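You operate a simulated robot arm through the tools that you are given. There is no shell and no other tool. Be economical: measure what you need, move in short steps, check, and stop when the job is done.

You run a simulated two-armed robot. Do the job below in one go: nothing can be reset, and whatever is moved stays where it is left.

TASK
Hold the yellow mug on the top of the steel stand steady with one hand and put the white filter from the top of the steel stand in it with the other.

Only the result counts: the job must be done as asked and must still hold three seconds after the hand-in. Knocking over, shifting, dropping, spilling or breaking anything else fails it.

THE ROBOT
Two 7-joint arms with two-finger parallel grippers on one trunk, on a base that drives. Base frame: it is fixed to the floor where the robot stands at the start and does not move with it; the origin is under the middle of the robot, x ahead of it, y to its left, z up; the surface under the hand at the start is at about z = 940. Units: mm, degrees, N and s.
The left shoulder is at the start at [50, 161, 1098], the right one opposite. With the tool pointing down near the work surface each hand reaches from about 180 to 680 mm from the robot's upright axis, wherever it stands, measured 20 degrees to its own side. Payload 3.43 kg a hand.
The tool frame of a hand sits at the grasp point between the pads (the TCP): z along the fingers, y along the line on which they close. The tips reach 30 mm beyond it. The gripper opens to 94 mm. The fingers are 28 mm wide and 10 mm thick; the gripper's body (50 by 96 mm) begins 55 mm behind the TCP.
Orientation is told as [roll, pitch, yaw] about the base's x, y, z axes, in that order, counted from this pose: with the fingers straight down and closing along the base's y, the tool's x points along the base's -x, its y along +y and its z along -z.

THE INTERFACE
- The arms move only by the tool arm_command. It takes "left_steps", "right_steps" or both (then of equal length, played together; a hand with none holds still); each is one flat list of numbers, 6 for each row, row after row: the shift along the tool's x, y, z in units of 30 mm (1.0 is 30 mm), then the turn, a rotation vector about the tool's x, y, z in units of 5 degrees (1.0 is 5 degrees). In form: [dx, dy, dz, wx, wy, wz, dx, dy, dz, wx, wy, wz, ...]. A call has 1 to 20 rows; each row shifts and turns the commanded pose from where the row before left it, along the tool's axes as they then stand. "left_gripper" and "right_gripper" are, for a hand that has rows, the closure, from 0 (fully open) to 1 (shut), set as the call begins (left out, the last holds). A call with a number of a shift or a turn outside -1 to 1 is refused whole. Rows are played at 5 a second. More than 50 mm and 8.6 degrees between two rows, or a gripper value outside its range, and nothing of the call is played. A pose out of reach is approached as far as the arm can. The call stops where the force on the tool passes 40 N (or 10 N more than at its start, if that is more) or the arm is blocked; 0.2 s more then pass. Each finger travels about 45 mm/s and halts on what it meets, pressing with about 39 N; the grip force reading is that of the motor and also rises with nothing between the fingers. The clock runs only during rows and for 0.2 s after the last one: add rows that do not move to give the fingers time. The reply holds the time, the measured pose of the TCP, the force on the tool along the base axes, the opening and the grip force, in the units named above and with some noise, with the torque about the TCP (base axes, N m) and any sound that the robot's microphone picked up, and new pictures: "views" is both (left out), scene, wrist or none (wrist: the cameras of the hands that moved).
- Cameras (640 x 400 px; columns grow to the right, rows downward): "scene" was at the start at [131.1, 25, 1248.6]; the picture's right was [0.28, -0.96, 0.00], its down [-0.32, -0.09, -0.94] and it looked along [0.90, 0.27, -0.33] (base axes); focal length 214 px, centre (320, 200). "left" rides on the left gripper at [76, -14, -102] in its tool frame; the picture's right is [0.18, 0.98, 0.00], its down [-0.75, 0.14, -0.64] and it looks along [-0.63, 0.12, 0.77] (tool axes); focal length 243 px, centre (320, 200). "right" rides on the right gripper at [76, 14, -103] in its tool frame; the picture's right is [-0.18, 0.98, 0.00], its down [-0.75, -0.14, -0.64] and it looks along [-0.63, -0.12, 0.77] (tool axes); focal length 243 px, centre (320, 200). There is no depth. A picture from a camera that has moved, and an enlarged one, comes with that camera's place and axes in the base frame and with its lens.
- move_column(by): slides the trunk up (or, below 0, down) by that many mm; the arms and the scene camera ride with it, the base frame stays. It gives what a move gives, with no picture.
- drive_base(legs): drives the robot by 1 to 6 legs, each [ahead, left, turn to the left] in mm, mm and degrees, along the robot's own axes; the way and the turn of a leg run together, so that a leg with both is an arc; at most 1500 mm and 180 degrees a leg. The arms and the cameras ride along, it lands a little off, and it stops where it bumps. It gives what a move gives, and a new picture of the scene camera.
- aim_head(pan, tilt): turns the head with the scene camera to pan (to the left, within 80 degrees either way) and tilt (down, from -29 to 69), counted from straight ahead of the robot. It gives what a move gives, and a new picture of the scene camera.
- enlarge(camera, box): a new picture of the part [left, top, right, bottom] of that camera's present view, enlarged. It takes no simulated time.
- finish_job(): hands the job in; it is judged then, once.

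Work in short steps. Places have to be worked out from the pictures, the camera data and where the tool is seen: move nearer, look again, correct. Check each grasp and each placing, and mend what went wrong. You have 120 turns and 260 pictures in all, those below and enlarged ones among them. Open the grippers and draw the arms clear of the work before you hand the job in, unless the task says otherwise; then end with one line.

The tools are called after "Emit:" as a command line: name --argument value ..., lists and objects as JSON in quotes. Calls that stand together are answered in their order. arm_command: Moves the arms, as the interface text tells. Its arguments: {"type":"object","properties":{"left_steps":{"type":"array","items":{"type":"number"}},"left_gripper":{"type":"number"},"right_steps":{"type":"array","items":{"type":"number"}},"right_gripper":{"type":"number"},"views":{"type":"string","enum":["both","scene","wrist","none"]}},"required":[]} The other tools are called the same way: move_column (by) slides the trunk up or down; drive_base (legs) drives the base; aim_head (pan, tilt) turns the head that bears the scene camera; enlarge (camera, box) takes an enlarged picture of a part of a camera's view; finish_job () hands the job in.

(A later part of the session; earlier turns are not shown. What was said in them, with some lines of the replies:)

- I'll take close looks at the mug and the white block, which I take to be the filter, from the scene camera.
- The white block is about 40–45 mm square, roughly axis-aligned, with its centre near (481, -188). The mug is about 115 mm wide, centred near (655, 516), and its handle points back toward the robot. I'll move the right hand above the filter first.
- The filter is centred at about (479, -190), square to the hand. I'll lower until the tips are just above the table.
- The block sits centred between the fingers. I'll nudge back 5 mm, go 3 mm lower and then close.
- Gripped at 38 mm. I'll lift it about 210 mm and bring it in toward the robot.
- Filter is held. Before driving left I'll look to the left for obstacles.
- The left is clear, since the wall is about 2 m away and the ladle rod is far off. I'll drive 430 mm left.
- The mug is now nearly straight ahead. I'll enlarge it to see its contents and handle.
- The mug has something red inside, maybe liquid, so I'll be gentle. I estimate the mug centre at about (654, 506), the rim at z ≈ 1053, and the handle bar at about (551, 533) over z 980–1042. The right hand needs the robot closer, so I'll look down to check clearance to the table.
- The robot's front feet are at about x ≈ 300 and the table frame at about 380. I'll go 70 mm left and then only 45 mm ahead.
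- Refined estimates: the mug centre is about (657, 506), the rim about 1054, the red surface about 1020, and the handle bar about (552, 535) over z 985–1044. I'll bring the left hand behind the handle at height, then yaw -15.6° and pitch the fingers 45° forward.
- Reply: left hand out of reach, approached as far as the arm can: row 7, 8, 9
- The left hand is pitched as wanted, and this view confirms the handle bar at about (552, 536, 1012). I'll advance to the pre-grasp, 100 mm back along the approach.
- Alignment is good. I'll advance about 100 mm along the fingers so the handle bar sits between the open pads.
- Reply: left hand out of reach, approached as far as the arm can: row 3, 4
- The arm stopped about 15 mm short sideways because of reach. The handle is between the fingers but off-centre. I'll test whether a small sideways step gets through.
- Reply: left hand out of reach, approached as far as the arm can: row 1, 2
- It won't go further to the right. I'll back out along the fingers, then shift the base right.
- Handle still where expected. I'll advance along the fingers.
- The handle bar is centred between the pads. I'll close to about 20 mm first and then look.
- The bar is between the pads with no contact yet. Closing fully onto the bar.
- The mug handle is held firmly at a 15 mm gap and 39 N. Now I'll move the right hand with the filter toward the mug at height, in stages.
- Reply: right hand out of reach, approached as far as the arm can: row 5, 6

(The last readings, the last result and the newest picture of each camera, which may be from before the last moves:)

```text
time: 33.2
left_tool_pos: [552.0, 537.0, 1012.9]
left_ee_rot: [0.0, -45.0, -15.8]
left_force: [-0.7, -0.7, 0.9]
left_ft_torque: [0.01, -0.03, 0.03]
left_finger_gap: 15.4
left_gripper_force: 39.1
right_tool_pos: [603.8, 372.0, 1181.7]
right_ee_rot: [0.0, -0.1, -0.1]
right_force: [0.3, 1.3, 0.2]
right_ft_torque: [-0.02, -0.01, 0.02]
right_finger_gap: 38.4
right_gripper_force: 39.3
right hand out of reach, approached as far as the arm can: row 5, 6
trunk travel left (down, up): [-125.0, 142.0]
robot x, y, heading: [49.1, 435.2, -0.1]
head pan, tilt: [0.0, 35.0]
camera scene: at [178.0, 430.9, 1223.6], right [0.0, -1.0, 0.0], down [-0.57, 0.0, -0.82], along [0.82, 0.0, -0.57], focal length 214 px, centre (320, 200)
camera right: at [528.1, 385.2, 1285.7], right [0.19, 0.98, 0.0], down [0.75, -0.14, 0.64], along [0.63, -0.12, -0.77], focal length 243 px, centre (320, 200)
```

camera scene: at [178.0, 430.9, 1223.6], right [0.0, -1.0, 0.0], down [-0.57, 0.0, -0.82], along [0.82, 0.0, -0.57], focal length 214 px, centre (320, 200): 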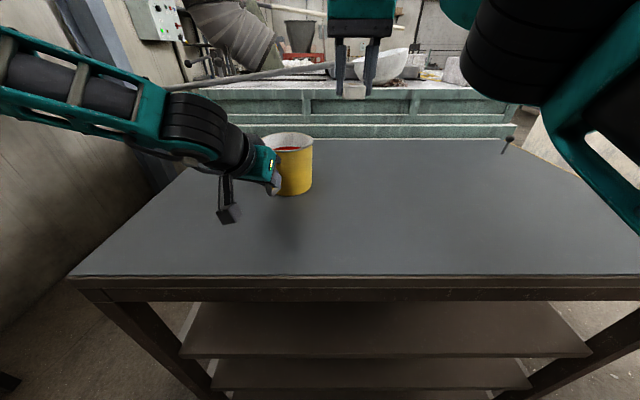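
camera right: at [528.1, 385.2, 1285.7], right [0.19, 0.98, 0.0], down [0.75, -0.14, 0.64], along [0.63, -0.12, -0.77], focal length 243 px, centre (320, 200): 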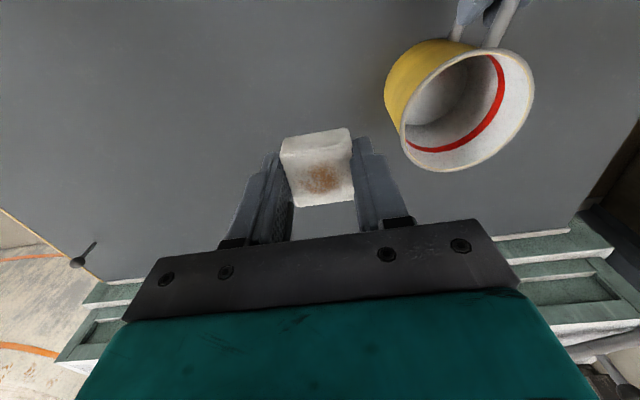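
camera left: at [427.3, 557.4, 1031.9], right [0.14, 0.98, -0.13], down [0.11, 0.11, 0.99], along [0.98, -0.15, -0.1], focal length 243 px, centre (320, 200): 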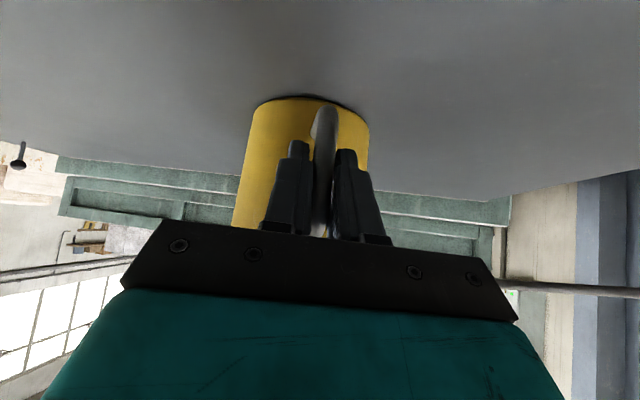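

The mug is empty, and the red is just a painted ring inside. Straight-down reach runs out here, so I'll pull back slightly, yaw +22° and tilt the right hand 25° forward to gain reach.

Emit:
arm_command --right_steps '[0.7, 0, 0, 0, 0, 0, 0.7, 0, 0, 0, 0, 0, 0, 0, 0, 0, 0, -0.88, 0, 0, 0, 0, 0, -0.88, 0, 0, 0, 0, 0, -0.88, 0, 0, 0, 0, 0, -0.88, 0, 0, 0, 0, 0, -0.88, 0, 0, 0, 0, -1, 0, 0, 0, 0, 0, -1, 0, 0, 0, 0, 0, -1, 0, 0, 0, 0, 0, -1, 0, 0, 0, 0, 0, -1, 0, 0, 0, 0, 0, 0, 0]'

```text
time: 36.0
left_tool_pos: [551.5, 536.6, 1013.5]
left_ee_rot: [0.0, -45.0, -15.8]
left_force: [-0.7, 0.3, 0.1]
left_ft_torque: [-0.03, 0.03, -0.01]
left_finger_gap: 15.5
left_gripper_force: 38.7
right_tool_pos: [560.5, 374.6, 1179.0]
right_ee_rot: [0.1, -25.0, 21.8]
right_force: [-0.2, 0.5, 0.5]
right_ft_torque: [-0.01, -0.03, 0.03]
right_finger_gap: 38.2
right_gripper_force: 38.6
trunk travel left (down, up): [-125.0, 142.0]
robot x, y, heading: [46.5, 430.6, 0.0]
head pan, tilt: [0.0, 35.0]
camera scene: at [178.1, 431.0, 1223.6], right [0.0, -1.0, 0.0], down [-0.57, 0.0, -0.82], along [0.82, 0.0, -0.57], focal length 214 px, centre (320, 200)
camera right: at [450.8, 343.5, 1239.7], right [-0.21, 0.97, 0.08], down [0.43, 0.02, 0.9], along [0.88, 0.22, -0.43], focal length 243 px, centre (320, 200)
```

scene: 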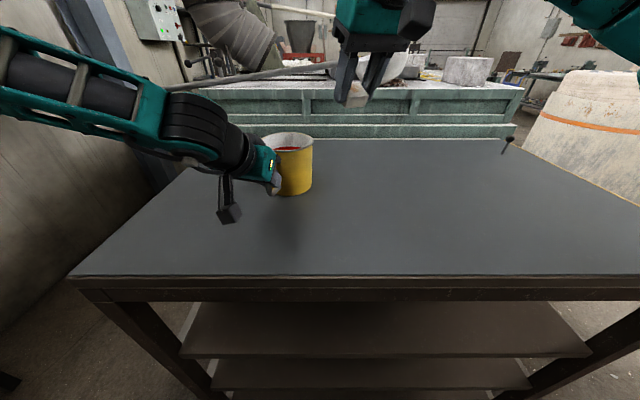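
right: 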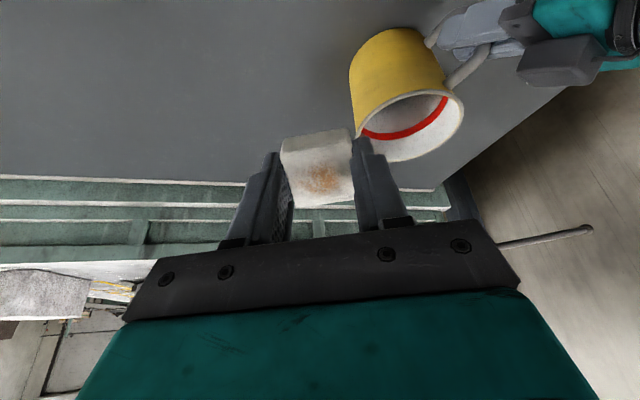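

I'll zoom on the mug's rim from this camera to fix its centre.

Emit:
enlarge --camera "right" --box '[330, 60, 490, 180]'

Emit:
enlarge --camera "scene" --box '[240, 120, 340, 205]'

```text
3.33 times, centred on (410, 120) of right
camera zoom: at [450.8, 343.5, 1239.7], right [-0.21, 0.97, 0.08], down [0.43, 0.02, 0.9], along [0.88, 0.22, -0.43], focal length 809 px, centre (20, 467)
```

zoom: 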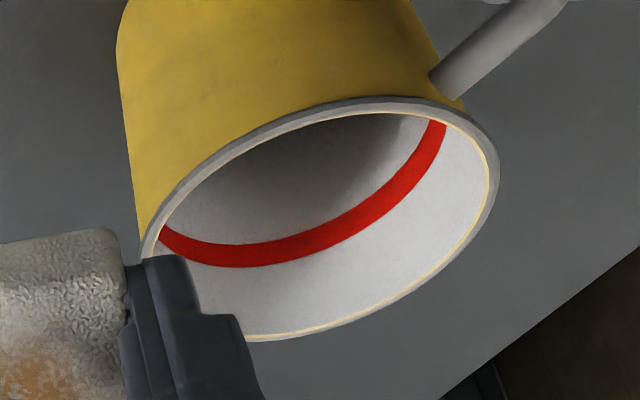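

```text
4.71 times, centred on (290, 162) of scene
camera zoom: at [178.1, 431.0, 1223.6], right [0.0, -1.0, 0.0], down [-0.57, 0.0, -0.82], along [0.82, 0.0, -0.57], focal length 1009 px, centre (461, 376)
```

zoom: 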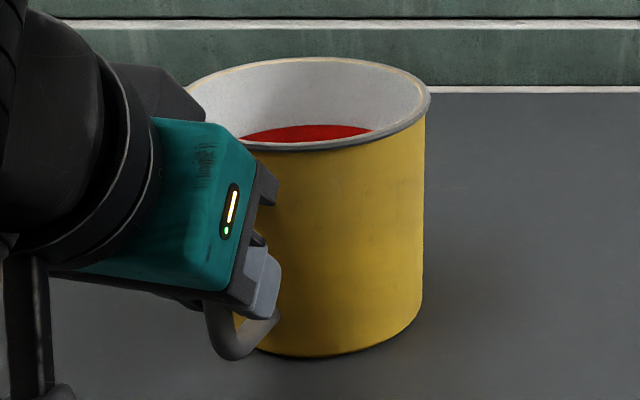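

A circle fit puts the rim centre at about (647, 505) with a radius of 60. I'll move the filter horizontally to above the mug opening at the current height.

Emit:
arm_command --right_steps '[-0.732, 0.592, 0.342, 0, 0, 0, -0.732, 0.592, 0.342, 0, 0, 0, -0.732, 0.592, 0.342, 0, 0, 0, -0.732, 0.592, 0.342, 0, 0, 0, -0.732, 0.592, 0.342, 0, 0, 0, 0, 0, 0, 0, 0, 0]'

```text
time: 37.4
left_tool_pos: [552.3, 536.5, 1013.1]
left_ee_rot: [0.1, -45.0, -15.8]
left_force: [-0.4, -1.0, -0.5]
left_ft_torque: [0.04, 0.01, -0.06]
left_finger_gap: 15.2
left_gripper_force: 38.4
right_tool_pos: [638.7, 500.4, 1177.0]
right_ee_rot: [-0.1, -25.0, 21.9]
right_force: [-0.4, 0.4, 0.8]
right_ft_torque: [0.0, 0.03, -0.02]
right_finger_gap: 38.1
right_gripper_force: 38.7
trunk travel left (down, up): [-125.0, 142.0]
robot x, y, heading: [49.3, 437.4, 0.2]
head pan, tilt: [0.0, 35.0]
camera scene: at [178.1, 430.8, 1223.6], right [0.0, -1.0, 0.0], down [-0.57, 0.0, -0.82], along [0.82, 0.0, -0.57], focal length 214 px, centre (320, 200)
camera right: at [529.4, 470.7, 1238.8], right [-0.21, 0.97, 0.08], down [0.43, 0.02, 0.9], along [0.88, 0.23, -0.43], focal length 243 px, centre (320, 200)
```

scene: 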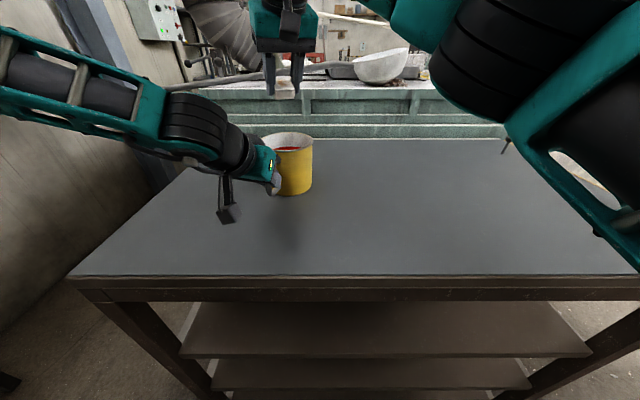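
right: 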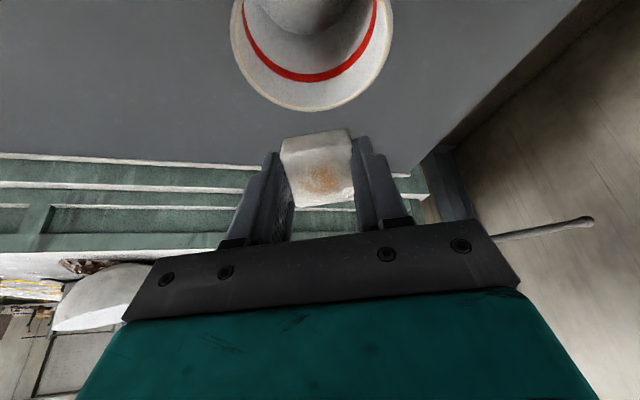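

The fit agrees: the centre is about (647, 505) and the filter is right over it. I'll lower vertically to just above the rim.

Emit:
arm_command --right_steps '[0.3, 0, 0.64, 0, 0, 0, 0.3, 0, 0.64, 0, 0, 0, 0.3, 0.03, 0.64, 0, 0, 0, 0, 0, 0, 0, 0, 0]'

Emit:
enlarge --camera "scene" --box '[220, 80, 350, 200]'

```text
time: 38.4
left_tool_pos: [551.8, 537.9, 1013.9]
left_ee_rot: [0.0, -45.1, -15.7]
left_force: [0.6, -0.5, -0.4]
left_ft_torque: [-0.02, 0.01, -0.02]
left_finger_gap: 15.5
left_gripper_force: 38.5
right_tool_pos: [638.4, 501.6, 1114.6]
right_ee_rot: [-0.1, -25.1, 21.9]
right_force: [1.0, 0.3, -0.5]
right_ft_torque: [0.02, -0.04, -0.02]
right_finger_gap: 38.3
right_gripper_force: 39.0
trunk travel left (down, up): [-125.0, 142.0]
robot x, y, heading: [47.1, 433.0, 0.3]
head pan, tilt: [0.0, 35.0]
camera scene: at [178.2, 430.9, 1223.6], right [0.0, -1.0, 0.0], down [-0.57, 0.0, -0.82], along [0.82, 0.0, -0.57], focal length 214 px, centre (320, 200)
camera right: at [530.2, 471.6, 1176.2], right [-0.21, 0.97, 0.08], down [0.43, 0.02, 0.9], along [0.88, 0.22, -0.43], focal length 243 px, centre (320, 200)
```

scene: 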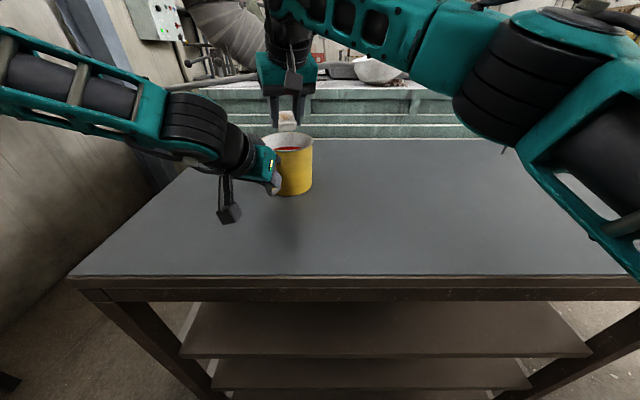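
right: 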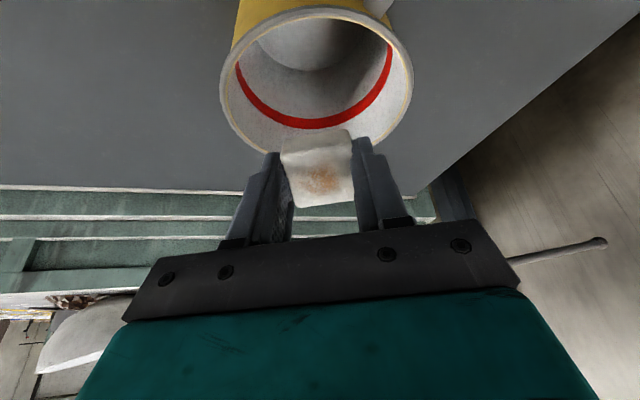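

```text
3.33 times, centred on (285, 140) of scene
camera zoom: at [178.2, 430.9, 1223.6], right [0.0, -1.0, 0.0], down [-0.57, 0.0, -0.82], along [0.82, 0.0, -0.57], focal length 715 px, centre (437, 400)
```

zoom: 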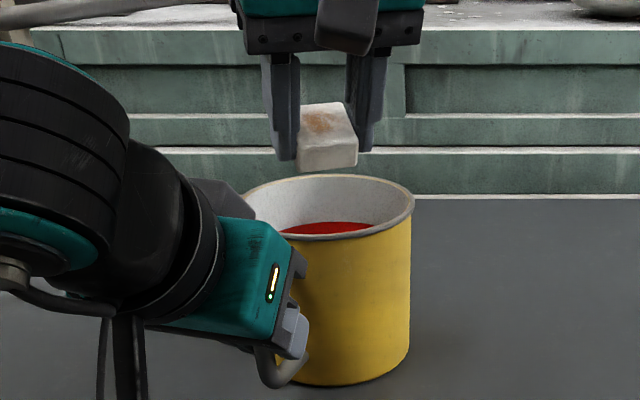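

The filter is centred above the opening. I'll lower it about 55 mm into the mug mouth.

Emit:
arm_command --right_steps '[0.2, 0, 0.43, 0, 0, 0, 0.2, 0, 0.43, 0, 0, 0, 0.2, 0, 0.43, 0, 0, 0, 0.18, 0, 0.4, 0, 0, 0, 0, 0, 0, 0, 0, 0]'

Emit:
enlarge --camera "scene" --box '[220, 80, 350, 200]'

```text
time: 39.6
left_tool_pos: [552.8, 536.7, 1011.9]
left_ee_rot: [0.1, -45.0, -15.7]
left_force: [-1.1, 0.3, 1.0]
left_ft_torque: [0.0, 0.0, -0.03]
left_finger_gap: 15.3
left_gripper_force: 39.0
right_tool_pos: [638.2, 503.0, 1056.7]
right_ee_rot: [0.0, -25.0, 21.9]
right_force: [-0.3, 0.1, 0.4]
right_ft_torque: [0.0, 0.0, -0.03]
right_finger_gap: 38.4
right_gripper_force: 39.2
trunk travel left (down, up): [-125.0, 142.0]
robot x, y, heading: [47.7, 432.7, 0.0]
head pan, tilt: [0.0, 35.0]
camera scene: at [178.1, 431.0, 1223.6], right [0.0, -1.0, 0.0], down [-0.57, 0.0, -0.82], along [0.82, 0.0, -0.57], focal length 214 px, centre (320, 200)
camera right: at [529.5, 473.0, 1118.4], right [-0.21, 0.97, 0.08], down [0.43, 0.02, 0.9], along [0.88, 0.22, -0.43], focal length 243 px, centre (320, 200)
```

scene: 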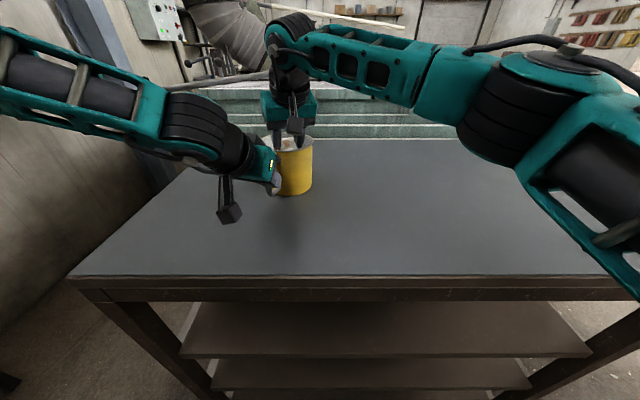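
right: 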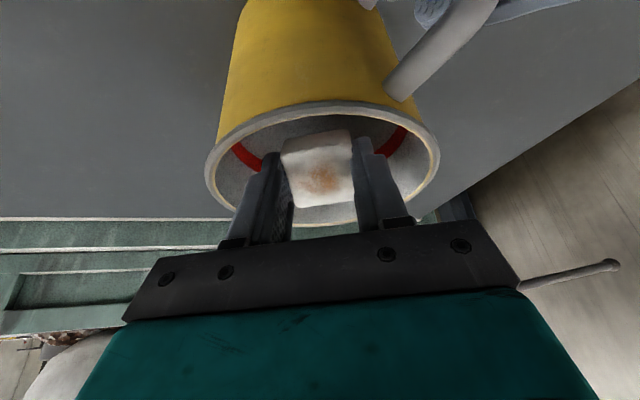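

```text
3.33 times, centred on (285, 140) of scene
camera zoom: at [178.1, 431.0, 1223.6], right [0.0, -1.0, 0.0], down [-0.57, 0.0, -0.82], along [0.82, 0.0, -0.57], focal length 715 px, centre (437, 400)
```

zoom: 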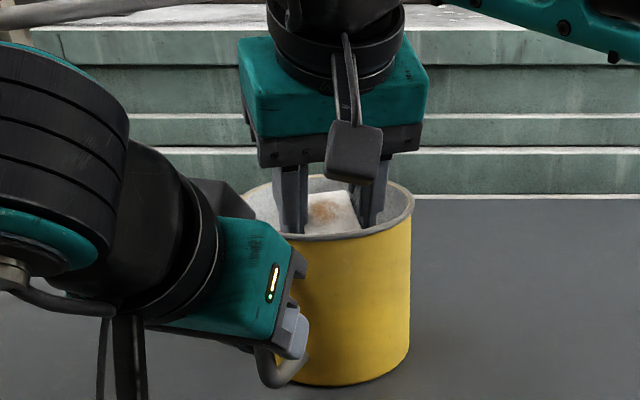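

The filter is inside the mouth and everything is clear. I'll go 18 mm lower, then open to about 62 mm to release.

Emit:
arm_command --right_steps '[0.125, 0, 0.27, 0, 0, 0, 0.125, 0, 0.27, 0, 0, 0, 0, 0, 0, 0, 0, 0]' --views "none"

Emit:
arm_command --right_steps '[0, 0, 0, 0, 0, 0, 0, 0, 0, 0, 0, 0, 0, 0, 0, 0, 0, 0, 0, 0, 0, 0, 0, 0]' --right_gripper 0.38

```text
time: 40.4
left_tool_pos: [552.7, 537.1, 1012.9]
left_ee_rot: [0.0, -45.0, -15.6]
left_force: [0.5, 0.0, 0.1]
left_ft_torque: [-0.01, 0.01, 0.0]
left_finger_gap: 15.3
left_gripper_force: 38.2
right_tool_pos: [637.5, 501.6, 1039.2]
right_ee_rot: [0.1, -25.1, 21.8]
right_force: [-0.1, -0.6, -0.7]
right_ft_torque: [0.03, 0.0, 0.0]
right_finger_gap: 38.2
right_gripper_force: 39.4
trunk travel left (down, up): [-125.0, 142.0]
robot x, y, heading: [47.6, 434.3, -0.1]
head pan, tilt: [0.0, 35.0]
```

```text
time: 41.4
left_tool_pos: [552.9, 537.5, 1013.3]
left_ee_rot: [0.0, -45.0, -15.7]
left_force: [4.0, -4.5, -0.1]
left_ft_torque: [0.17, 0.19, 0.0]
left_finger_gap: 15.3
left_gripper_force: 39.1
right_tool_pos: [637.4, 501.6, 1040.0]
right_ee_rot: [0.1, -25.0, 22.0]
right_force: [-4.2, 4.6, -0.1]
right_ft_torque: [-0.15, -0.06, -0.18]
right_finger_gap: 55.1
right_gripper_force: 0.0
trunk travel left (down, up): [-125.0, 142.0]
robot x, y, heading: [50.2, 437.2, -0.2]
head pan, tilt: [0.0, 35.0]
camera scene: at [178.2, 431.0, 1223.6], right [0.0, -1.0, 0.0], down [-0.57, 0.0, -0.82], along [0.82, 0.0, -0.57], focal length 214 px, centre (320, 200)
camera right: at [528.5, 472.4, 1100.9], right [-0.21, 0.97, 0.08], down [0.43, 0.02, 0.9], along [0.88, 0.23, -0.43], focal length 243 px, centre (320, 200)
```

scene: 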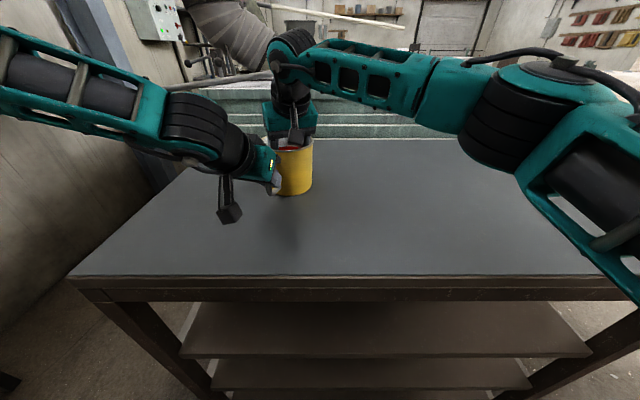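
right: 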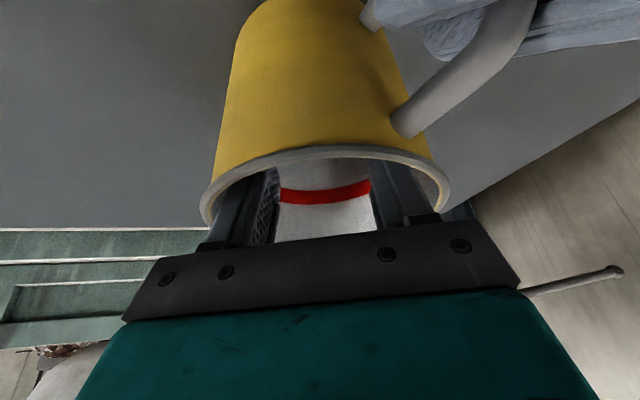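

The filter dropped in, but one finger is lightly touching the wall at about 6 N. I'll narrow the grip a little and lift straight out.

Emit:
arm_command --right_steps '[0, 0, 0, 0, 0, 0, 0, 0, 0, 0, 0, 0]' --right_gripper 0.48 --views "none"

Emit:
arm_command --right_steps '[-0.2, 0, -0.43, 0, 0, 0, -0.3, 0, -0.64, 0, 0, 0, -0.3, 0, -0.64, 0, 0, 0, -0.3, 0, -0.64, 0, 0, 0, -0.3, 0, -0.64, 0, 0, 0, -0.3, 0, -0.64, 0, 0, 0, 0, 0, 0, 0, 0, 0]'

```text
time: 42.0
left_tool_pos: [551.9, 537.2, 1013.0]
left_ee_rot: [0.0, -44.9, -15.7]
left_force: [0.4, -0.8, -0.8]
left_ft_torque: [-0.04, -0.12, -0.02]
left_finger_gap: 15.5
left_gripper_force: 39.0
right_tool_pos: [637.6, 500.7, 1039.5]
right_ee_rot: [-0.1, -25.0, 21.8]
right_force: [-0.1, -0.5, 1.0]
right_ft_torque: [0.03, -0.03, -0.01]
right_finger_gap: 48.6
right_gripper_force: 0.1
trunk travel left (down, up): [-125.0, 142.0]
robot x, y, heading: [46.6, 435.9, -0.2]
head pan, tilt: [0.0, 35.0]
```

```text
time: 43.6
left_tool_pos: [552.5, 536.6, 1012.6]
left_ee_rot: [0.0, -45.0, -15.7]
left_force: [-1.0, 0.8, 1.5]
left_ft_torque: [0.01, -0.03, -0.02]
left_finger_gap: 15.2
left_gripper_force: 39.3
right_tool_pos: [637.9, 501.5, 1162.4]
right_ee_rot: [-0.1, -25.0, 21.9]
right_force: [0.7, 0.0, 0.4]
right_ft_torque: [0.01, -0.02, -0.02]
right_finger_gap: 49.0
right_gripper_force: 0.0
trunk travel left (down, up): [-125.0, 142.0]
robot x, y, heading: [49.1, 432.5, -0.3]
head pan, tilt: [0.0, 35.0]
camera scene: at [178.0, 431.0, 1223.6], right [0.0, -1.0, 0.0], down [-0.57, 0.0, -0.82], along [0.82, 0.0, -0.57], focal length 214 px, centre (320, 200)
camera right: at [528.7, 472.0, 1224.2], right [-0.21, 0.97, 0.08], down [0.43, 0.02, 0.9], along [0.88, 0.23, -0.43], focal length 243 px, centre (320, 200)
```

scene: 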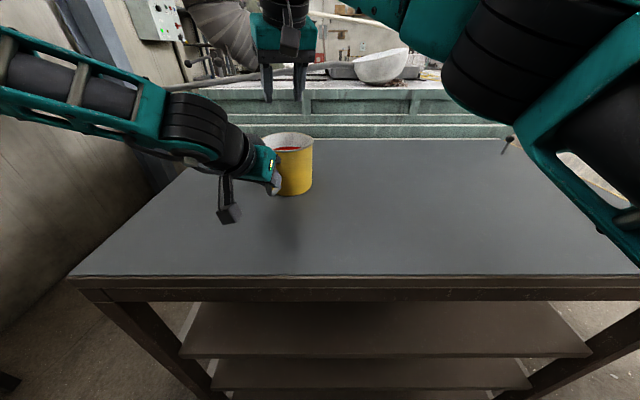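
right: 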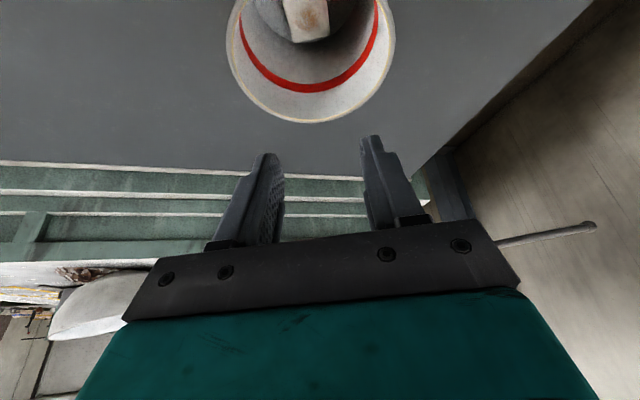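

The filter lies at the bottom of the mug. I'll retract the right arm to the right and back.

Emit:
arm_command --right_steps '[0.3, -0.8, -0.3, 0, 0, 0, 0.83, -0.5, -0.5, 0, 0, 0, 0.83, -0.4, -0.5, 0, 0, 0, 0.83, -0.4, -0.5, 0, 0, 0, 0.83, -0.4, -0.5, 0, 0, 0, 0.83, -0.4, -0.5, 0, 0, 0, 0.83, -0.3, -0.4, 0, 0, 0, 0, 0, 0, 0, 0, 0]' --right_gripper 0 --views "scene"

Emit:
arm_command --left_steps '[0, 0, 0, 0, 0, 0, 0, 0, 0, 0, 0, 0, 0, 0, 0, 0, 0, 0, 0, 0, 0, 0, 0, 0, 0, 0, 0, 0, 0, 0, 0, 0, 0, 0, 0, 0]' --left_gripper 0

```text
time: 45.4
left_tool_pos: [552.1, 536.2, 1012.5]
left_ee_rot: [0.0, -44.9, -15.7]
left_force: [-0.3, -0.2, 0.3]
left_ft_torque: [-0.02, 0.0, -0.02]
left_finger_gap: 15.5
left_gripper_force: 38.7
right_tool_pos: [506.6, 342.5, 1178.4]
right_ee_rot: [0.0, -25.0, 21.8]
right_force: [0.2, -0.4, 0.4]
right_ft_torque: [0.0, 0.03, 0.04]
right_finger_gap: 94.1
right_gripper_force: 0.1
trunk travel left (down, up): [-125.0, 142.0]
robot x, y, heading: [45.6, 430.4, -0.0]
head pan, tilt: [0.0, 35.0]
camera scene: at [178.0, 431.0, 1223.6], right [0.0, -1.0, 0.0], down [-0.57, 0.0, -0.82], along [0.82, 0.0, -0.57], focal length 214 px, centre (320, 200)
```

scene: 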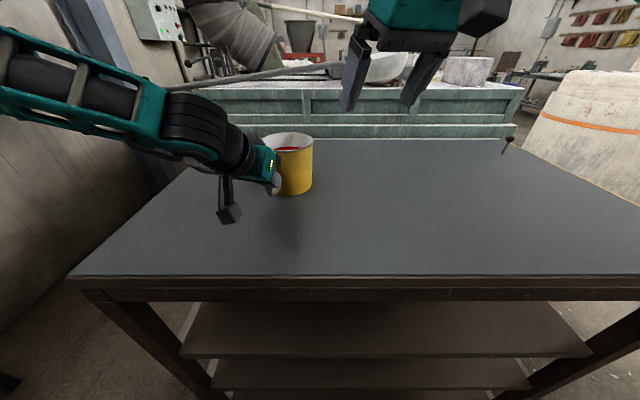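

```text
time: 46.8
left_tool_pos: [552.4, 536.0, 1012.5]
left_ee_rot: [0.0, -45.0, -15.7]
left_force: [-0.3, -0.1, -0.1]
left_ft_torque: [-0.01, 0.0, -0.01]
left_finger_gap: 94.2
left_gripper_force: 0.0
right_tool_pos: [507.2, 343.3, 1178.1]
right_ee_rot: [0.0, -24.9, 21.9]
right_force: [-0.2, -0.2, -0.3]
right_ft_torque: [-0.03, -0.04, -0.01]
right_finger_gap: 93.9
right_gripper_force: 0.1
trunk travel left (down, up): [-125.0, 142.0]
robot x, y, heading: [47.3, 433.2, 0.1]
head pan, tilt: [0.0, 35.0]
camera scene: at [178.1, 431.0, 1223.6], right [0.0, -1.0, 0.0], down [-0.57, 0.0, -0.82], along [0.82, 0.0, -0.57], focal length 214 px, centre (320, 200)
camera left: at [427.3, 557.4, 1031.9], right [0.14, 0.98, -0.13], down [0.11, 0.11, 0.99], along [0.98, -0.15, -0.1], focal length 243 px, centre (320, 200)
```

scene: 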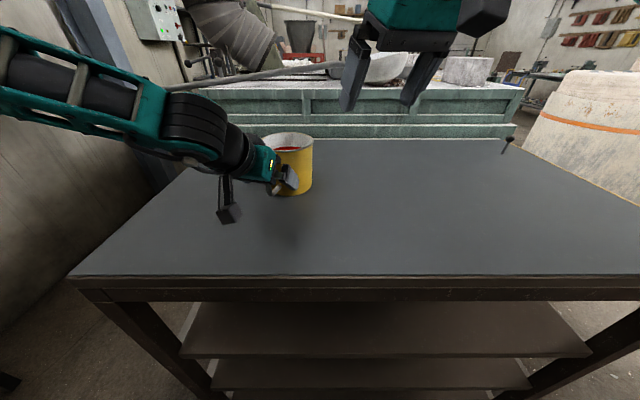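
left: 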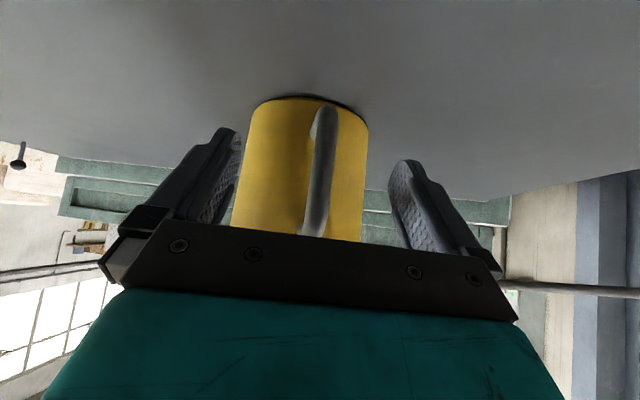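

The left hand is open with the mug undisturbed. I'll back the left hand straight out along its fingers.

Emit:
arm_command --left_steps '[0, 0, -0.8, 0, 0, 0, 0, 0, -0.9, 0, 0, 0, 0, 0, -0.9, 0, 0, 0, 0, 0, -0.9, 0, 0, 0, 0, 0, -0.9, 0, 0, 0, 0, 0.5, -0.9, 0, 0, 0, 0, 0.5, -0.5, 0, 0, 0, 0, 0, 0, 0, 0, 0]'

Emit:
enlarge --camera "scene" --box '[220, 110, 350, 210]'

```text
time: 48.6
left_tool_pos: [438.1, 598.9, 1136.6]
left_ee_rot: [0.0, -45.0, -15.7]
left_force: [-0.1, -1.2, -0.3]
left_ft_torque: [0.0, -0.01, -0.01]
left_finger_gap: 94.0
left_gripper_force: 0.1
right_tool_pos: [507.2, 343.7, 1179.1]
right_ee_rot: [0.1, -25.0, 21.9]
right_force: [0.5, 0.2, -0.1]
right_ft_torque: [0.01, 0.0, 0.02]
right_finger_gap: 94.0
right_gripper_force: 0.1
trunk travel left (down, up): [-125.0, 142.0]
robot x, y, heading: [50.8, 430.0, -0.2]
head pan, tilt: [0.0, 35.0]
camera scene: at [178.2, 430.9, 1223.6], right [0.0, -1.0, 0.0], down [-0.57, 0.0, -0.82], along [0.82, 0.0, -0.57], focal length 214 px, centre (320, 200)
camera left: at [312.6, 620.0, 1155.3], right [0.14, 0.98, -0.13], down [0.11, 0.11, 0.99], along [0.98, -0.15, -0.1], focal length 243 px, centre (320, 200)
```

scene: 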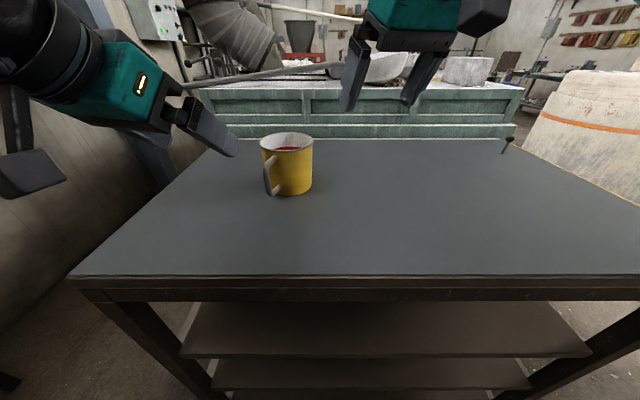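
left: 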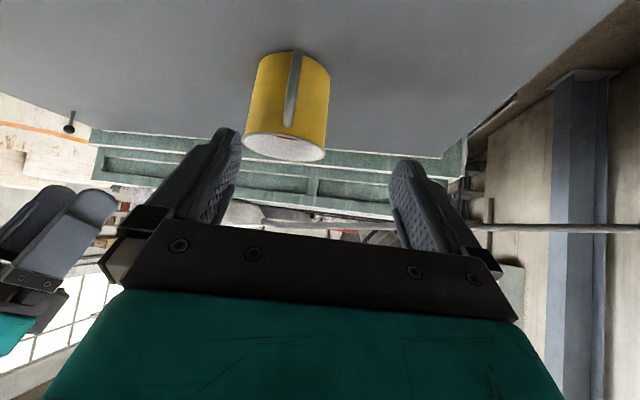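

```text
4.00 times, centred on (285, 160) of scene
camera zoom: at [178.2, 430.9, 1223.6], right [0.0, -1.0, 0.0], down [-0.57, 0.0, -0.82], along [0.82, 0.0, -0.57], focal length 858 px, centre (460, 360)
```

zoom: 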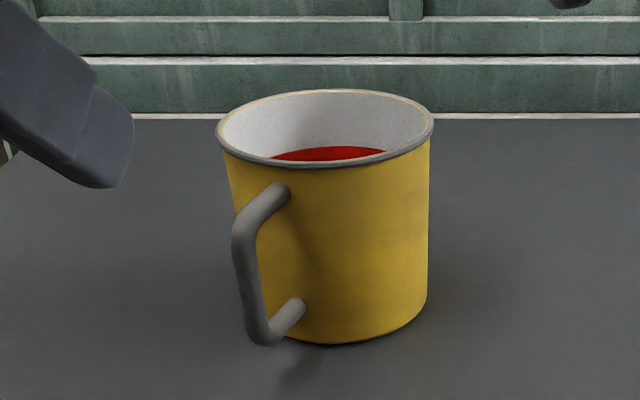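

The mug stands upright in place with the filter inside. Both hands are open and clear, so I'm handing in.

Emit:
finish_job

```text
The job is handed in.
```

The white filter is inside the yellow mug, which I held by its handle with the left hand while the right hand put the filter in. The mug is upright where it stood on the stand, and both hands are open and clear.
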